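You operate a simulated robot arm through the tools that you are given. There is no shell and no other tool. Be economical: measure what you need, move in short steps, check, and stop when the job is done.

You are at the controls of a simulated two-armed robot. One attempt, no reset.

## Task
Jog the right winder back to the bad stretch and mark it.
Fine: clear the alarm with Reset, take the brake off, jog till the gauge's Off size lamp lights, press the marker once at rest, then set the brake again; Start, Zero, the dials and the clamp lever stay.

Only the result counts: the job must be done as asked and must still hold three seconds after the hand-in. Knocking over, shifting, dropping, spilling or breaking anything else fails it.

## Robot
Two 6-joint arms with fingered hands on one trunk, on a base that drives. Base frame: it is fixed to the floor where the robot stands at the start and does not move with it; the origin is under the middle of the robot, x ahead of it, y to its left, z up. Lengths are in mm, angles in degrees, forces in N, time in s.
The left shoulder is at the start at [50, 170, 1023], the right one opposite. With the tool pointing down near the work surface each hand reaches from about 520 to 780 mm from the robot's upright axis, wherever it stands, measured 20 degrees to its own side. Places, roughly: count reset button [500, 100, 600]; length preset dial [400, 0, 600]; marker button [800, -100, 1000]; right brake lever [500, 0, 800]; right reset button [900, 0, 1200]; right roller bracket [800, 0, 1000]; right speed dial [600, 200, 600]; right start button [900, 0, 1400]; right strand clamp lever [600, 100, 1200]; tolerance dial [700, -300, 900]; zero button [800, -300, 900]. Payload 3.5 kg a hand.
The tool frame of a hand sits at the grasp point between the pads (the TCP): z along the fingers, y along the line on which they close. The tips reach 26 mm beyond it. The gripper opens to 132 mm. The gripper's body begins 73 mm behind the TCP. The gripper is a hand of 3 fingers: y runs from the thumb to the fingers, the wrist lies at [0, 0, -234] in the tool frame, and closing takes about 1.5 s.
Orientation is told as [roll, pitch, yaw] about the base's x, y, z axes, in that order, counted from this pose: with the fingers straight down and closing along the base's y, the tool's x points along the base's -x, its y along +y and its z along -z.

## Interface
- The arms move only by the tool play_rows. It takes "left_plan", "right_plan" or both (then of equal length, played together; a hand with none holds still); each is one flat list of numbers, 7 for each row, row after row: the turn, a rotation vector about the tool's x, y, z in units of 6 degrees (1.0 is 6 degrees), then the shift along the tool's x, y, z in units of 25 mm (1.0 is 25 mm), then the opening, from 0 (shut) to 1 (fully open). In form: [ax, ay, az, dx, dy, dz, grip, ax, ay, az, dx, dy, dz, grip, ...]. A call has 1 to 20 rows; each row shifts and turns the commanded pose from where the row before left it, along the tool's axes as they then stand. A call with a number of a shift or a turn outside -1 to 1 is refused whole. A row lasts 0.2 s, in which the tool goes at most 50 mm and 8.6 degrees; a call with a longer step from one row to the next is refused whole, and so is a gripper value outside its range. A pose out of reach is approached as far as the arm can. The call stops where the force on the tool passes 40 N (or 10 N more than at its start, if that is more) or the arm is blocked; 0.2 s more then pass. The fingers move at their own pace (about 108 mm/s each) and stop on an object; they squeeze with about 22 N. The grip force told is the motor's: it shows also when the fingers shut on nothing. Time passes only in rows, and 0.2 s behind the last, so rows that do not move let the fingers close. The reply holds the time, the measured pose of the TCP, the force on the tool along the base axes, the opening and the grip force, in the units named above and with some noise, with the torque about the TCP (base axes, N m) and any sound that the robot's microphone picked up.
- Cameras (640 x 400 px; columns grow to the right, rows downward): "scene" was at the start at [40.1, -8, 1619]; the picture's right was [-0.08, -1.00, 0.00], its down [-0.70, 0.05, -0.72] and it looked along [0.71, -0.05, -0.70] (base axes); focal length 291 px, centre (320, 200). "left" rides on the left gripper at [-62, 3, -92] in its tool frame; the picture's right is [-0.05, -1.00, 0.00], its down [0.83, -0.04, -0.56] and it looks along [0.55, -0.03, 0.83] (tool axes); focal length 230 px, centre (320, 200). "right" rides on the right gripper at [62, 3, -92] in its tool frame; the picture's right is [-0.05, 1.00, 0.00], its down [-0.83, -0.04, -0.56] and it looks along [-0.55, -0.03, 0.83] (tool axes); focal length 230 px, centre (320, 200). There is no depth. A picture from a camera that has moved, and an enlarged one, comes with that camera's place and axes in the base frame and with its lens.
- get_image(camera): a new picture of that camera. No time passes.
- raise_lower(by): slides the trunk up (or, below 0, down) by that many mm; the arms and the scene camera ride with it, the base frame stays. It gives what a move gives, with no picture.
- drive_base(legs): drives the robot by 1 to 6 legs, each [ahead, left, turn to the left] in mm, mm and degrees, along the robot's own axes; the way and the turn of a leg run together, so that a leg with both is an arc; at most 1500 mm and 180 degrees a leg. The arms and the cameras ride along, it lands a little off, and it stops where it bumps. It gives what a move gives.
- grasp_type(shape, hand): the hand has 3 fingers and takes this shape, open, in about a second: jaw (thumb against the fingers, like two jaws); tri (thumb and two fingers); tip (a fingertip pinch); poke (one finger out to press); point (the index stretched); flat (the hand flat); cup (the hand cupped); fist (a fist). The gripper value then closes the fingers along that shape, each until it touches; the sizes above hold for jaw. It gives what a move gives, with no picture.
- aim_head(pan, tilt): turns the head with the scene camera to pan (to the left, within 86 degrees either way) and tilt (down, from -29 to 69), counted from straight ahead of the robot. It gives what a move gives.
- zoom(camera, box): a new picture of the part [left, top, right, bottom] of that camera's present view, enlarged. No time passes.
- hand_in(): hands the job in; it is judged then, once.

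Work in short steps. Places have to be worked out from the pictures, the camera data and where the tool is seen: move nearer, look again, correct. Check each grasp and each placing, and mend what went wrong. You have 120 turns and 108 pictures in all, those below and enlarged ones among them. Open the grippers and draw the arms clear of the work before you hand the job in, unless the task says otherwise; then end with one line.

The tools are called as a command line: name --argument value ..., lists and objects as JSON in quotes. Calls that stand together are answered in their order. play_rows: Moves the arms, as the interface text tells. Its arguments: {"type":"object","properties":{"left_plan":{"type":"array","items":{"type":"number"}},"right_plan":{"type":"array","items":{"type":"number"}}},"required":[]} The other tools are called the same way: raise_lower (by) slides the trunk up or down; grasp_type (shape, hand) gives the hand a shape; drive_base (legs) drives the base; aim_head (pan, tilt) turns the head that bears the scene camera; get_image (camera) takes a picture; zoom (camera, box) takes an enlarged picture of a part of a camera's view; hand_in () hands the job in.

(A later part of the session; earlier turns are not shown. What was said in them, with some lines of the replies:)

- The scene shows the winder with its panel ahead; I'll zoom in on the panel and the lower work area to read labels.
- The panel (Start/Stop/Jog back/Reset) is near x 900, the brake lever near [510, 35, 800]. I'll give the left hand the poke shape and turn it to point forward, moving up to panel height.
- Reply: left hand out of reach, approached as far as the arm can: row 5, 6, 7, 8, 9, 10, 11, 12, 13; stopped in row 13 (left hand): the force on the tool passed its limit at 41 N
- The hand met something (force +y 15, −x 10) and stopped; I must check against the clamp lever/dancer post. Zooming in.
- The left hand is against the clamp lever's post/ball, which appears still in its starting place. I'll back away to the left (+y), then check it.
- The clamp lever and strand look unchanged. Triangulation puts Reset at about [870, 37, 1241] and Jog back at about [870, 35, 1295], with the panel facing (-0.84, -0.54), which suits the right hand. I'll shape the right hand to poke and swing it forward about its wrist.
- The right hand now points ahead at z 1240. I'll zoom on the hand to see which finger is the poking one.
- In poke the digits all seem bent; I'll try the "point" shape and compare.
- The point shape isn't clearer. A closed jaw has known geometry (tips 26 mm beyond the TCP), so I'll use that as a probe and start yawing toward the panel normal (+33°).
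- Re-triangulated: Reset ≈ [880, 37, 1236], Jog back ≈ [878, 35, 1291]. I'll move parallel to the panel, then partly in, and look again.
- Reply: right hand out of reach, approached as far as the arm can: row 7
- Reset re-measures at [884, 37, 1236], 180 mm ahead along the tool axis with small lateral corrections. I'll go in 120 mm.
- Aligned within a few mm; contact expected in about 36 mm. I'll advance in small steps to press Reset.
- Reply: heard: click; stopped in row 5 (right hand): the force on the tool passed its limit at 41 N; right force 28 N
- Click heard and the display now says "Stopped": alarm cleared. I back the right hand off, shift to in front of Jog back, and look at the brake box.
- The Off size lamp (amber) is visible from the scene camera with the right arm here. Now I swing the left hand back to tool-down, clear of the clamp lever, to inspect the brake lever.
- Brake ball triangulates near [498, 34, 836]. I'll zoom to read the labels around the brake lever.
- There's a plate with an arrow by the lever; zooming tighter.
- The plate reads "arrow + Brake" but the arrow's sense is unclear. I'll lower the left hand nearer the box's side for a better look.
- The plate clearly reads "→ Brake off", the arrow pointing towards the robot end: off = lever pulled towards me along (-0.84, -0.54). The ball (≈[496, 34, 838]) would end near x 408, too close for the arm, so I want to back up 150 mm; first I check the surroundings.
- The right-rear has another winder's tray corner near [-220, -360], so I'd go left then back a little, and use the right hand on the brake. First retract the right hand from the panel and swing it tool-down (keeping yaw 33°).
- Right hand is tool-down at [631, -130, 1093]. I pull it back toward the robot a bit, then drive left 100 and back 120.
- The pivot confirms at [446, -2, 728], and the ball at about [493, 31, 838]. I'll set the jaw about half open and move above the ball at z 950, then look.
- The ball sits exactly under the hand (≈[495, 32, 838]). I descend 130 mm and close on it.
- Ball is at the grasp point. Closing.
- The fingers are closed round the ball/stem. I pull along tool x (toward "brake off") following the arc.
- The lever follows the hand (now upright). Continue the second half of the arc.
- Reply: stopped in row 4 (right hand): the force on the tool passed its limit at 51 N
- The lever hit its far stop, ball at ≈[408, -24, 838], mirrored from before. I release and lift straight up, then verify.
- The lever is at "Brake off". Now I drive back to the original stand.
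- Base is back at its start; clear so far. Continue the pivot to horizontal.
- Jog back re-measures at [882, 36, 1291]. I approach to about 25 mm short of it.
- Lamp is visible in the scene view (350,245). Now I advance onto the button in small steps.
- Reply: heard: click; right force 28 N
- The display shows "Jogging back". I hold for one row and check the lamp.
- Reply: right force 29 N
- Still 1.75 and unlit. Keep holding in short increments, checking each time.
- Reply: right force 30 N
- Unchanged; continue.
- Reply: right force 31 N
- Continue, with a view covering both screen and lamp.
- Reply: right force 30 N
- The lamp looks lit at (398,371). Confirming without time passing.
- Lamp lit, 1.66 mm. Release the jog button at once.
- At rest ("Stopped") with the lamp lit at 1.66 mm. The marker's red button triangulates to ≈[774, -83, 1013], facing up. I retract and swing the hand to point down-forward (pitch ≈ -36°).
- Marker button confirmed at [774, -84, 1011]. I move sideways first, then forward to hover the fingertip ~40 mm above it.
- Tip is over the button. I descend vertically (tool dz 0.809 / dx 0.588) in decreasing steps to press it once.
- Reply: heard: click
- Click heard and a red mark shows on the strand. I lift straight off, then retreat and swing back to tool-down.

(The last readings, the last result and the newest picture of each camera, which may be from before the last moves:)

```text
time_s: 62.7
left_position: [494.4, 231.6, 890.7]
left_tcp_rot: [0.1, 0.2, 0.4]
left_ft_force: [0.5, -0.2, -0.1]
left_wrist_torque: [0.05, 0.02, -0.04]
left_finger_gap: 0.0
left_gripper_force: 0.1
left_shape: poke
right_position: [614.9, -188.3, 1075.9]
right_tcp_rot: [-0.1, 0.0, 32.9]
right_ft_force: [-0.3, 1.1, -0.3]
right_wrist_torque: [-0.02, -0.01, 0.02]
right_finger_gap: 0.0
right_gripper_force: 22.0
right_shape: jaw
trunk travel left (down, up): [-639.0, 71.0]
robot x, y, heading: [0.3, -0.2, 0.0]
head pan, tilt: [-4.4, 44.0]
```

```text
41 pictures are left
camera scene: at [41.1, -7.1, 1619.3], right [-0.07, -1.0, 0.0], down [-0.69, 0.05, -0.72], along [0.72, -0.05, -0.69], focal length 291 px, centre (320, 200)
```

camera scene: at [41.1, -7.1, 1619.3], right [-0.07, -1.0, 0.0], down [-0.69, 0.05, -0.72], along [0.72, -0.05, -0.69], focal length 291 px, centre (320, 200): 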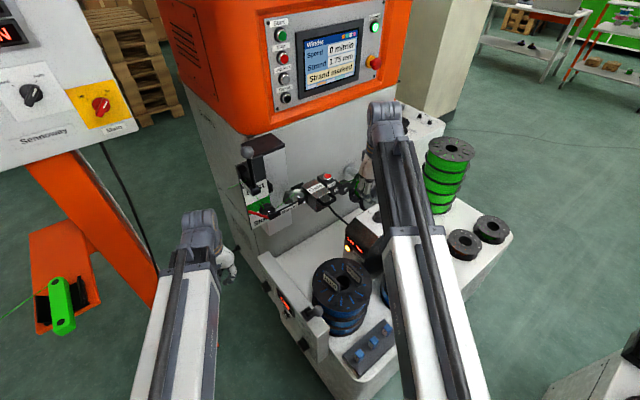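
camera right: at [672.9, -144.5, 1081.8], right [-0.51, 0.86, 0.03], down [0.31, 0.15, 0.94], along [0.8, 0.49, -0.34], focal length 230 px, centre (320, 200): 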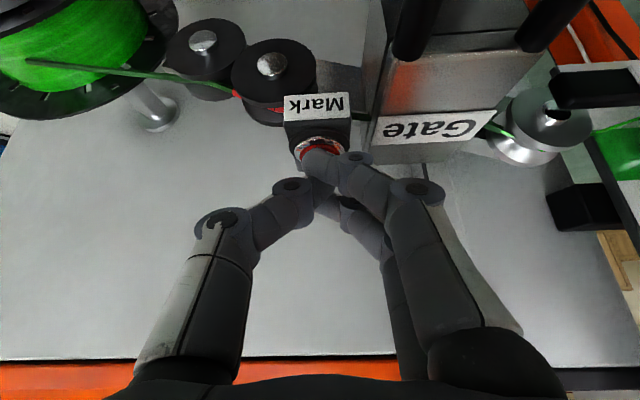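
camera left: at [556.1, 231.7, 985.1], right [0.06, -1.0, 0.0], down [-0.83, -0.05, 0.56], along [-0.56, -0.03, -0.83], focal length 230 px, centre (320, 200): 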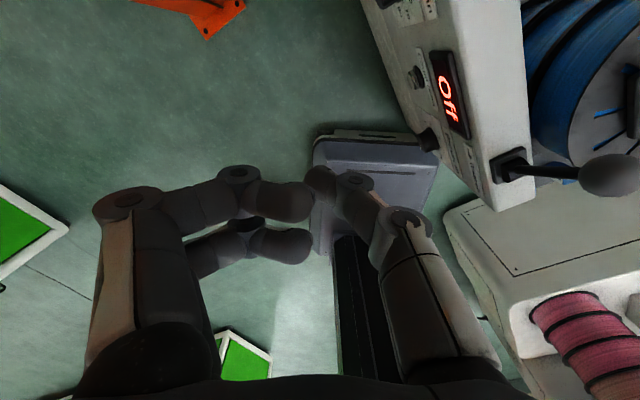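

Screen says "Strand marked". Now to set the brake: pull the hand back and drive left 100, back 120 as before.

play_rows --right_plan '[0, 0, 0, 1, 0, 0, 0, 0, 0, 0, 1, 0, 0, 0, 0, 0, 0, 0.5, 0.5, 0, 0]'

drive_base --legs '[[0, 100, 0], [-120, 0, 0]]'

get_image --camera "right"

```text
time_s: 63.5
left_position: [495.8, 230.1, 891.8]
left_tcp_rot: [-0.1, 0.1, 0.3]
left_ft_force: [-0.3, -0.4, 0.3]
left_wrist_torque: [0.0, 0.0, -0.01]
left_finger_gap: 0.1
left_gripper_force: 0.0
left_shape: poke
right_position: [554.8, -212.4, 1076.5]
right_tcp_rot: [-0.1, 0.0, 33.0]
right_ft_force: [0.9, 0.3, 0.7]
right_wrist_torque: [0.0, -0.01, 0.01]
right_finger_gap: 0.1
right_gripper_force: 22.2
right_shape: jaw
trunk travel left (down, up): [-639.0, 71.0]
robot x, y, heading: [0.3, 1.9, -0.1]
head pan, tilt: [-4.4, 44.0]
```

```text
time_s: 65.5
left_position: [373.1, 331.9, 891.6]
left_tcp_rot: [0.0, 0.1, 0.2]
left_ft_force: [0.7, 0.3, 0.2]
left_wrist_torque: [0.02, -0.01, 0.0]
left_finger_gap: 0.1
left_gripper_force: 0.1
left_shape: poke
right_position: [433.1, -112.1, 1077.2]
right_tcp_rot: [0.0, 0.0, 33.0]
right_ft_force: [-0.5, 0.5, -0.6]
right_wrist_torque: [0.01, -0.03, -0.02]
right_finger_gap: 0.1
right_gripper_force: 21.8
right_shape: jaw
trunk travel left (down, up): [-639.0, 71.0]
robot x, y, heading: [-120.6, 98.2, 0.1]
head pan, tilt: [-4.4, 44.0]
```

```text
40 pictures are left
camera right: at [380.7, -142.1, 1168.5], right [-0.5, 0.87, 0.0], down [0.72, 0.42, 0.56], along [0.48, 0.28, -0.83], focal length 230 px, centre (320, 200)
```

right: 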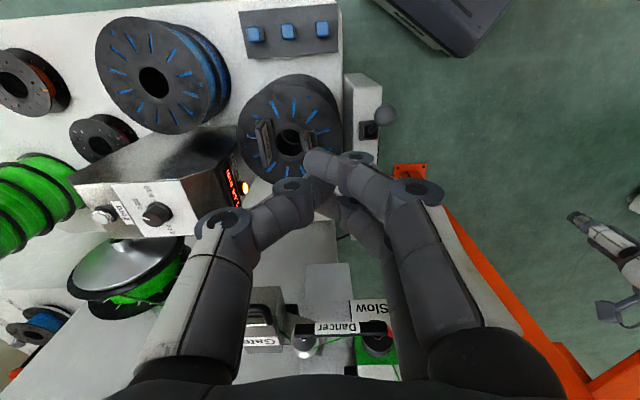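

Lever ball is at ≈[404, -23, 838]. I open to 0.45 and move above it, descending partway.

play_rows --right_plan '[0, 0, 0, -0.25, 0.9, 0, 0.45, 0, 0, 0, -0.25, 0.9, 0, 0.45, 0, 0, 0, -0.25, 0.9, 0, 0.45, 0, 0, 0, -0.22, 0.92, 0, 0.45, 0, 0, 0, 0, 0, 1, 0.45, 0, 0, 0, 0, 0, 1, 0.45, 0, 0, 0, 0, 0, 1, 0.45, 0, 0, 0, 0, 0, 1, 0.45, 0, 0, 0, 0, 0, 0.8, 0.45]'

get_image --camera "right"

```text
time_s: 67.5
left_position: [374.8, 331.3, 891.1]
left_tcp_rot: [0.0, 0.1, 0.2]
left_ft_force: [0.5, 0.4, 0.2]
left_wrist_torque: [0.01, 0.02, -0.02]
left_finger_gap: 0.1
left_gripper_force: 0.0
left_shape: poke
right_position: [406.3, -24.7, 955.7]
right_tcp_rot: [-0.1, 0.0, 33.1]
right_ft_force: [-0.3, 0.1, 0.9]
right_wrist_torque: [0.04, -0.02, 0.03]
right_finger_gap: 59.4
right_gripper_force: 0.0
right_shape: jaw
trunk travel left (down, up): [-639.0, 71.0]
robot x, y, heading: [-123.9, 101.1, 0.0]
head pan, tilt: [-4.4, 44.0]
```

```text
39 pictures are left
camera right: at [352.7, -54.0, 1047.6], right [-0.5, 0.87, 0.0], down [0.72, 0.42, 0.56], along [0.48, 0.28, -0.83], focal length 230 px, centre (320, 200)
```

right: 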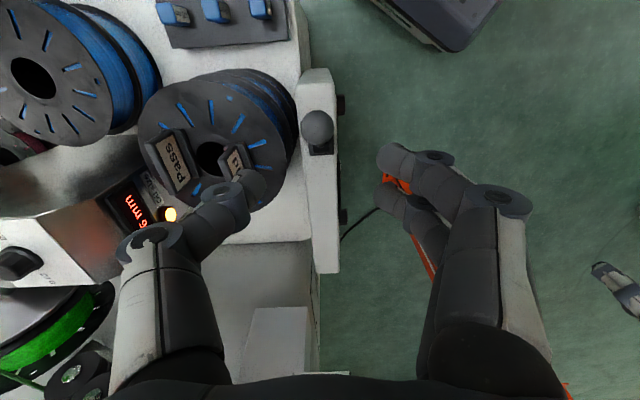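

Aligned. Descend to z 838 and close.

play_rows --right_plan '[0, 0, 0, 0, 0, 1, 0.45, 0, 0, 0, 0, 0, 1, 0.45, 0, 0, 0, 0, 0, 1, 0.45, 0, 0, 0, 0, 0, 1, 0.45, 0, 0, 0, 0, 0, 0.7, 0.45, 0, 0, 0, 0, 0, 0, 0, 0, 0, 0, 0, 0, 0, 0, 0, 0, 0, 0, 0, 0, 0, 0, 0, 0, 0, 0, 0, 0]'

get_image --camera "right"

```text
time_s: 69.5
left_position: [374.8, 331.3, 889.2]
left_tcp_rot: [-0.1, 0.1, 0.3]
left_ft_force: [-0.1, 0.4, -0.5]
left_wrist_torque: [0.01, 0.03, 0.03]
left_finger_gap: 0.0
left_gripper_force: 0.1
left_shape: poke
right_position: [406.8, -23.1, 837.2]
right_tcp_rot: [-0.1, 0.0, 33.0]
right_ft_force: [3.2, -0.5, -8.3]
right_wrist_torque: [0.24, 0.08, 0.12]
right_finger_gap: 2.4
right_gripper_force: 22.6
right_shape: jaw
trunk travel left (down, up): [-639.0, 71.0]
robot x, y, heading: [-122.0, 102.7, 0.0]
head pan, tilt: [-4.4, 44.0]
```

```text
38 pictures are left
camera right: at [353.8, -53.5, 929.7], right [-0.5, 0.87, 0.0], down [0.72, 0.42, 0.55], along [0.48, 0.28, -0.83], focal length 230 px, centre (320, 200)
```

right: 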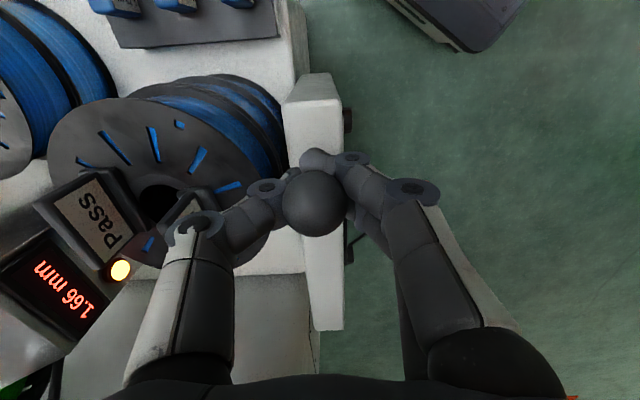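

Gripped. Now push away along -tool x following the arc back to the "brake on" end.

play_rows --right_plan '[0, 0, 0, -0.5, 0, -0.2, 0, 0, 0, 0, -0.5, 0, -0.12, 0, 0, 0, 0, -0.5, 0, -0.08, 0, 0, 0, 0, -0.5, 0, -0.03, 0, 0, 0, 0, -0.5, 0, 0.03, 0, 0, 0, 0, -0.5, 0, 0.08, 0, 0, 0, 0, -0.5, 0, 0.12, 0, 0, 0, 0, -0.4, 0, 0.14, 0, 0, 0, 0, -0.3, 0, 0.1, 0, 0, 0, 0, -0.3, 0, 0.1, 0]'

get_image --camera "right"

```text
time_s: 71.4
left_position: [372.4, 328.9, 890.4]
left_tcp_rot: [-0.1, 0.1, 0.2]
left_ft_force: [-0.7, 0.5, 0.5]
left_wrist_torque: [-0.04, 0.0, 0.0]
left_finger_gap: 0.0
left_gripper_force: 0.1
left_shape: poke
right_position: [487.1, 24.6, 839.9]
right_tcp_rot: [-0.3, 1.0, 32.7]
right_ft_force: [-10.9, -10.5, 8.9]
right_wrist_torque: [-0.32, 0.13, 0.1]
right_finger_gap: 1.3
right_gripper_force: 22.1
right_shape: jaw
trunk travel left (down, up): [-639.0, 71.0]
robot x, y, heading: [-120.2, 99.9, -0.1]
head pan, tilt: [-4.4, 44.0]
stopped in row 9 (right hand): the force on the tool passed its limit at 48 N (the readings are from after the stop); the commanded pose is now the measured one
```

```text
37 pictures are left
camera right: at [434.5, -3.3, 932.2], right [-0.5, 0.87, 0.0], down [0.73, 0.42, 0.54], along [0.47, 0.27, -0.84], focal length 230 px, centre (320, 200)
```

right: 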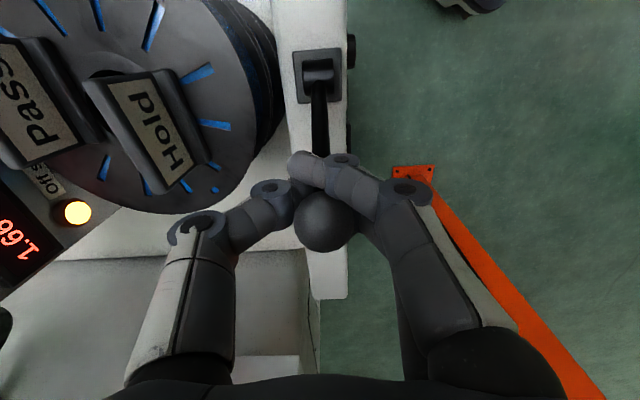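

It met the end stop with the ball back near [495, 31] — its original "on" place. Release and lift, then verify.

play_rows --right_plan '[0, 0, 0, 0, 0, 0, 0.45, 0, 0, 0, 0, 0, 0, 0.45, 0, 0, 0, 0, 0, 0, 0.45, 0, 0, 0, 0, 0, -1, 0.45, 0, 0, 0, 0, 0, -1, 0.45, 0, 0, 0, 0, 0, -1, 0.45, 0, 0, 0, 0, 0, -1, 0.45, 0, 0, 0, 0, 0, -1, 0.45, 0, 0, 0, 0, 0, -1, 0.45, 0, 0, 0, 0, 0, -1, 0.45, 0, 0, 0, 0, 0, -1, 0.45]'

get_image --camera "right"

get_image --camera "scene"

```text
time_s: 73.8
left_position: [374.0, 330.9, 891.5]
left_tcp_rot: [0.0, 0.1, 0.2]
left_ft_force: [-0.7, 0.1, -0.5]
left_wrist_torque: [0.03, 0.02, 0.0]
left_finger_gap: 0.2
left_gripper_force: 0.0
left_shape: poke
right_position: [490.7, 28.9, 1038.6]
right_tcp_rot: [-0.2, 0.7, 32.8]
right_ft_force: [0.3, 0.3, 0.1]
right_wrist_torque: [0.0, 0.02, -0.02]
right_finger_gap: 58.8
right_gripper_force: 0.1
right_shape: jaw
trunk travel left (down, up): [-639.0, 71.0]
robot x, y, heading: [-120.5, 103.6, 0.0]
head pan, tilt: [-4.4, 44.0]
```

```text
36 pictures are left
camera right: at [438.6, 0.2, 1130.9], right [-0.5, 0.87, 0.0], down [0.73, 0.42, 0.55], along [0.47, 0.27, -0.84], focal length 230 px, centre (320, 200)
```

right: 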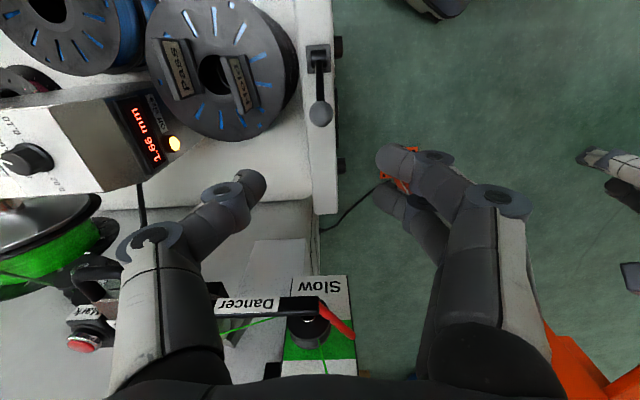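

```text
35 pictures are left
camera scene: at [-80.5, 92.4, 1619.3], right [-0.08, -1.0, 0.0], down [-0.69, 0.05, -0.72], along [0.72, -0.05, -0.69], focal length 291 px, centre (320, 200)
```

scene: 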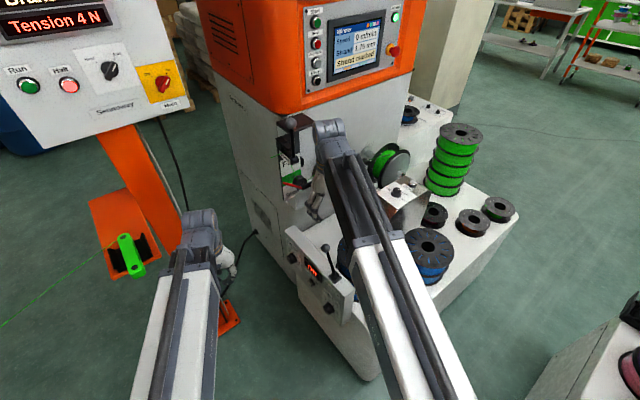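

Lever is back at the on end. The display at the upper left seems to show brake status; I look at it.

aim_head --pan 25 --tilt 25

get_image --camera "scene"

```text
time_s: 74.8
left_position: [373.9, 330.9, 890.7]
left_tcp_rot: [0.0, 0.1, 0.3]
left_ft_force: [-0.3, -0.4, -0.3]
left_wrist_torque: [-0.01, -0.02, 0.02]
left_finger_gap: 0.3
left_gripper_force: 0.1
left_shape: poke
right_position: [492.0, 28.7, 1037.5]
right_tcp_rot: [-0.2, 0.7, 32.7]
right_ft_force: [-0.2, 0.5, 0.6]
right_wrist_torque: [-0.01, -0.01, -0.01]
right_finger_gap: 58.3
right_gripper_force: 0.1
right_shape: jaw
trunk travel left (down, up): [-639.0, 71.0]
robot x, y, heading: [-122.0, 100.7, 0.0]
head pan, tilt: [25.0, 25.0]
```

```text
34 pictures are left
camera scene: at [-78.8, 137.6, 1648.4], right [0.42, -0.91, 0.0], down [-0.38, -0.18, -0.91], along [0.82, 0.38, -0.42], focal length 291 px, centre (320, 200)
```

scene: 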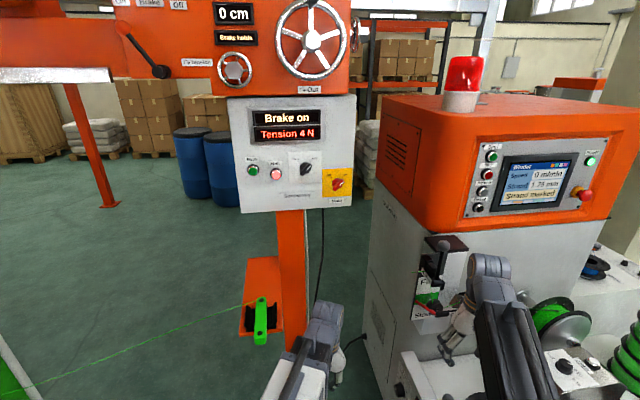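

That display belongs to another machine. To verify the brake lever precisely I repeat the earlier viewing pose (TCP [495, 32, 968]) and compare with the original picture.

play_rows --right_plan '[0, -0.117, 0, -0.15, 0.05, 0.9, 0.45, 0, 0, 0, 0, 0, 0.95, 0.45, 0, 0, 0, 0, 0, 0.95, 0.45, 0, 0, 0, 0, 0, 0, 0.45]'

get_image --camera "right"

```text
time_s: 75.8
left_position: [374.0, 330.5, 891.5]
left_tcp_rot: [-0.1, 0.1, 0.3]
left_ft_force: [0.4, 0.2, 0.7]
left_wrist_torque: [-0.03, 0.01, 0.03]
left_finger_gap: 0.0
left_gripper_force: 0.0
left_shape: poke
right_position: [492.1, 32.0, 968.0]
right_tcp_rot: [-0.2, 0.0, 32.8]
right_ft_force: [0.7, -0.2, 0.0]
right_wrist_torque: [-0.02, -0.01, -0.01]
right_finger_gap: 58.7
right_gripper_force: 0.1
right_shape: jaw
trunk travel left (down, up): [-639.0, 71.0]
robot x, y, heading: [-123.1, 103.2, 0.2]
head pan, tilt: [25.0, 25.0]
```

```text
33 pictures are left
camera right: at [440.1, 2.6, 1059.8], right [-0.5, 0.87, 0.0], down [0.72, 0.41, 0.56], along [0.48, 0.27, -0.83], focal length 230 px, centre (320, 200)
```

right: 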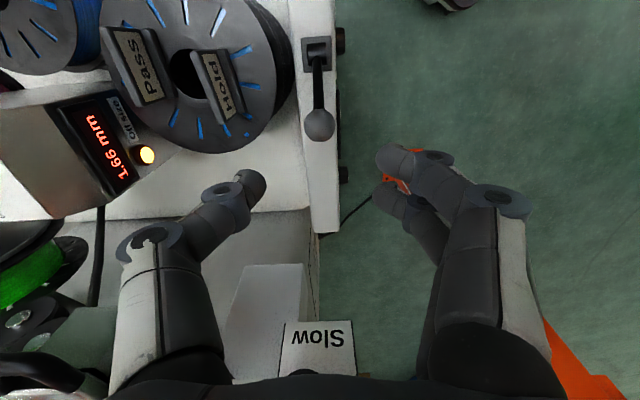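

The lever matches the original "brake on" picture, with the lamp still lit. I raise and retract the right hand and open both hands clear of the work.

play_rows --right_plan '[0, 0, 0, 0, 0, -1, 0.45, 0, 0, 0, 0, 0, -1, 0.45, 0, 0, 0, 0, 0, -1, 0.45, 0, 0, 0, 0, 0, -1, 0.45, 0, 0, 0, 0, 0, -1, 0.45, 0, 0, 0, 0.5, -1, -0.3, 0.45, 0, 0, 0, 0.5, -1, -0.3, 0.45, 0, 0, 0, 0, -1, 0, 1, 0, 0, 0, 0, -1, 0, 1, 0, 0, 0, 0, 0, 0, 1, 0, 0, 0, 0, 0, 0, 1]'

grasp_type --hand "left" --shape "jaw"

aim_head --pan -8 --tilt 40

get_image --camera "scene"

zoom --camera "scene" --box '[250, 0, 450, 125]'

```text
time_s: 78.2
left_position: [374.5, 330.1, 891.9]
left_tcp_rot: [-0.1, 0.1, 0.2]
left_ft_force: [-0.1, 0.2, -0.3]
left_wrist_torque: [-0.03, -0.03, 0.0]
left_finger_gap: 0.0
left_gripper_force: 0.1
left_shape: poke
right_position: [526.5, -65.6, 1106.6]
right_tcp_rot: [-0.2, -0.1, 32.8]
right_ft_force: [1.2, -0.1, 0.1]
right_wrist_torque: [0.04, 0.0, 0.05]
right_finger_gap: 132.1
right_gripper_force: 0.1
right_shape: jaw
trunk travel left (down, up): [-639.0, 71.0]
robot x, y, heading: [-119.2, 100.6, 0.1]
head pan, tilt: [25.0, 25.0]
```

```text
time_s: 79.1
left_position: [373.3, 330.3, 891.1]
left_tcp_rot: [0.0, 0.1, 0.2]
left_ft_force: [-1.0, 0.1, -0.4]
left_wrist_torque: [-0.02, -0.01, 0.01]
left_finger_gap: 132.1
left_gripper_force: 0.1
left_shape: jaw
right_position: [525.9, -65.9, 1107.9]
right_tcp_rot: [-0.2, 0.0, 32.8]
right_ft_force: [0.2, -0.2, 1.1]
right_wrist_torque: [-0.03, -0.02, 0.0]
right_finger_gap: 131.7
right_gripper_force: 0.1
right_shape: jaw
trunk travel left (down, up): [-639.0, 71.0]
robot x, y, heading: [-122.8, 100.0, 0.2]
head pan, tilt: [25.0, 25.0]
```

```text
time_s: 80.0
left_position: [373.1, 329.1, 890.5]
left_tcp_rot: [0.1, 0.2, 0.3]
left_ft_force: [0.2, 0.5, 0.4]
left_wrist_torque: [-0.01, 0.02, 0.03]
left_finger_gap: 131.9
left_gripper_force: 0.0
left_shape: jaw
right_position: [525.5, -64.3, 1107.1]
right_tcp_rot: [-0.2, 0.0, 32.8]
right_ft_force: [-0.3, -0.2, -0.1]
right_wrist_torque: [0.02, 0.01, 0.03]
right_finger_gap: 132.1
right_gripper_force: 0.1
right_shape: jaw
trunk travel left (down, up): [-639.0, 71.0]
robot x, y, heading: [-121.0, 99.8, -0.0]
head pan, tilt: [-8.0, 40.0]
```

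```text
32 pictures are left
camera scene: at [-78.0, 86.9, 1625.2], right [-0.14, -0.99, 0.0], down [-0.64, 0.09, -0.77], along [0.76, -0.11, -0.64], focal length 291 px, centre (320, 200)
```

scene: 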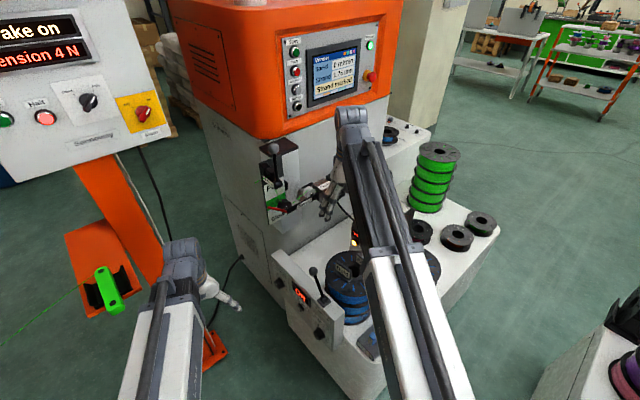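

```text
3.20 times, centred on (350, 62) of scene
camera zoom: at [-78.0, 86.9, 1625.2], right [-0.14, -0.99, 0.0], down [-0.64, 0.09, -0.77], along [0.76, -0.11, -0.64], focal length 930 px, centre (224, 640)
```

zoom: 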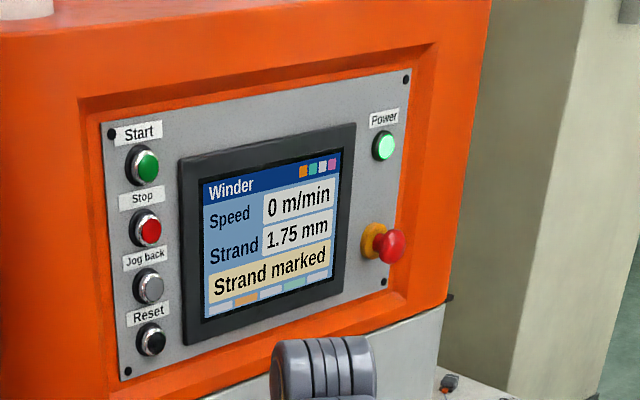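

"Strand marked" holds and everything is at rest. I draw the right hand back a little further and hand in.

play_rows --right_plan '[0, 0, 0, 0.8, -0.5, -0.5, 1, 0, 0, 0, 0.8, -0.5, -0.5, 1, 0, 0, 0, 0.5, -0.5, 0, 1, 0, 0, 0, 0, 0, 0, 1]'

hand_in

```text
time_s: 81.0
left_position: [373.8, 330.4, 890.4]
left_tcp_rot: [0.0, 0.1, 0.2]
left_ft_force: [-0.8, -0.1, -0.2]
left_wrist_torque: [0.0, 0.03, 0.05]
left_finger_gap: 131.9
left_gripper_force: 0.0
left_shape: jaw
right_position: [502.4, -125.9, 1133.9]
right_tcp_rot: [-0.1, 0.0, 32.8]
right_ft_force: [0.4, 0.1, -0.4]
right_wrist_torque: [0.0, -0.01, -0.03]
right_finger_gap: 131.9
right_gripper_force: 0.0
right_shape: jaw
trunk travel left (down, up): [-639.0, 71.0]
robot x, y, heading: [-117.3, 98.8, 0.2]
head pan, tilt: [-8.0, 40.0]
```

```text
The job is handed in.
```

I finished the job and handed it in: alarm reset, brake off, jogged back until the Off size lamp lit at 1.66 mm, marker pressed once at rest ("Strand marked"), brake set again; early on the left hand bumped the clamp lever area with about 41 N, but later pictures show the lever unmoved.
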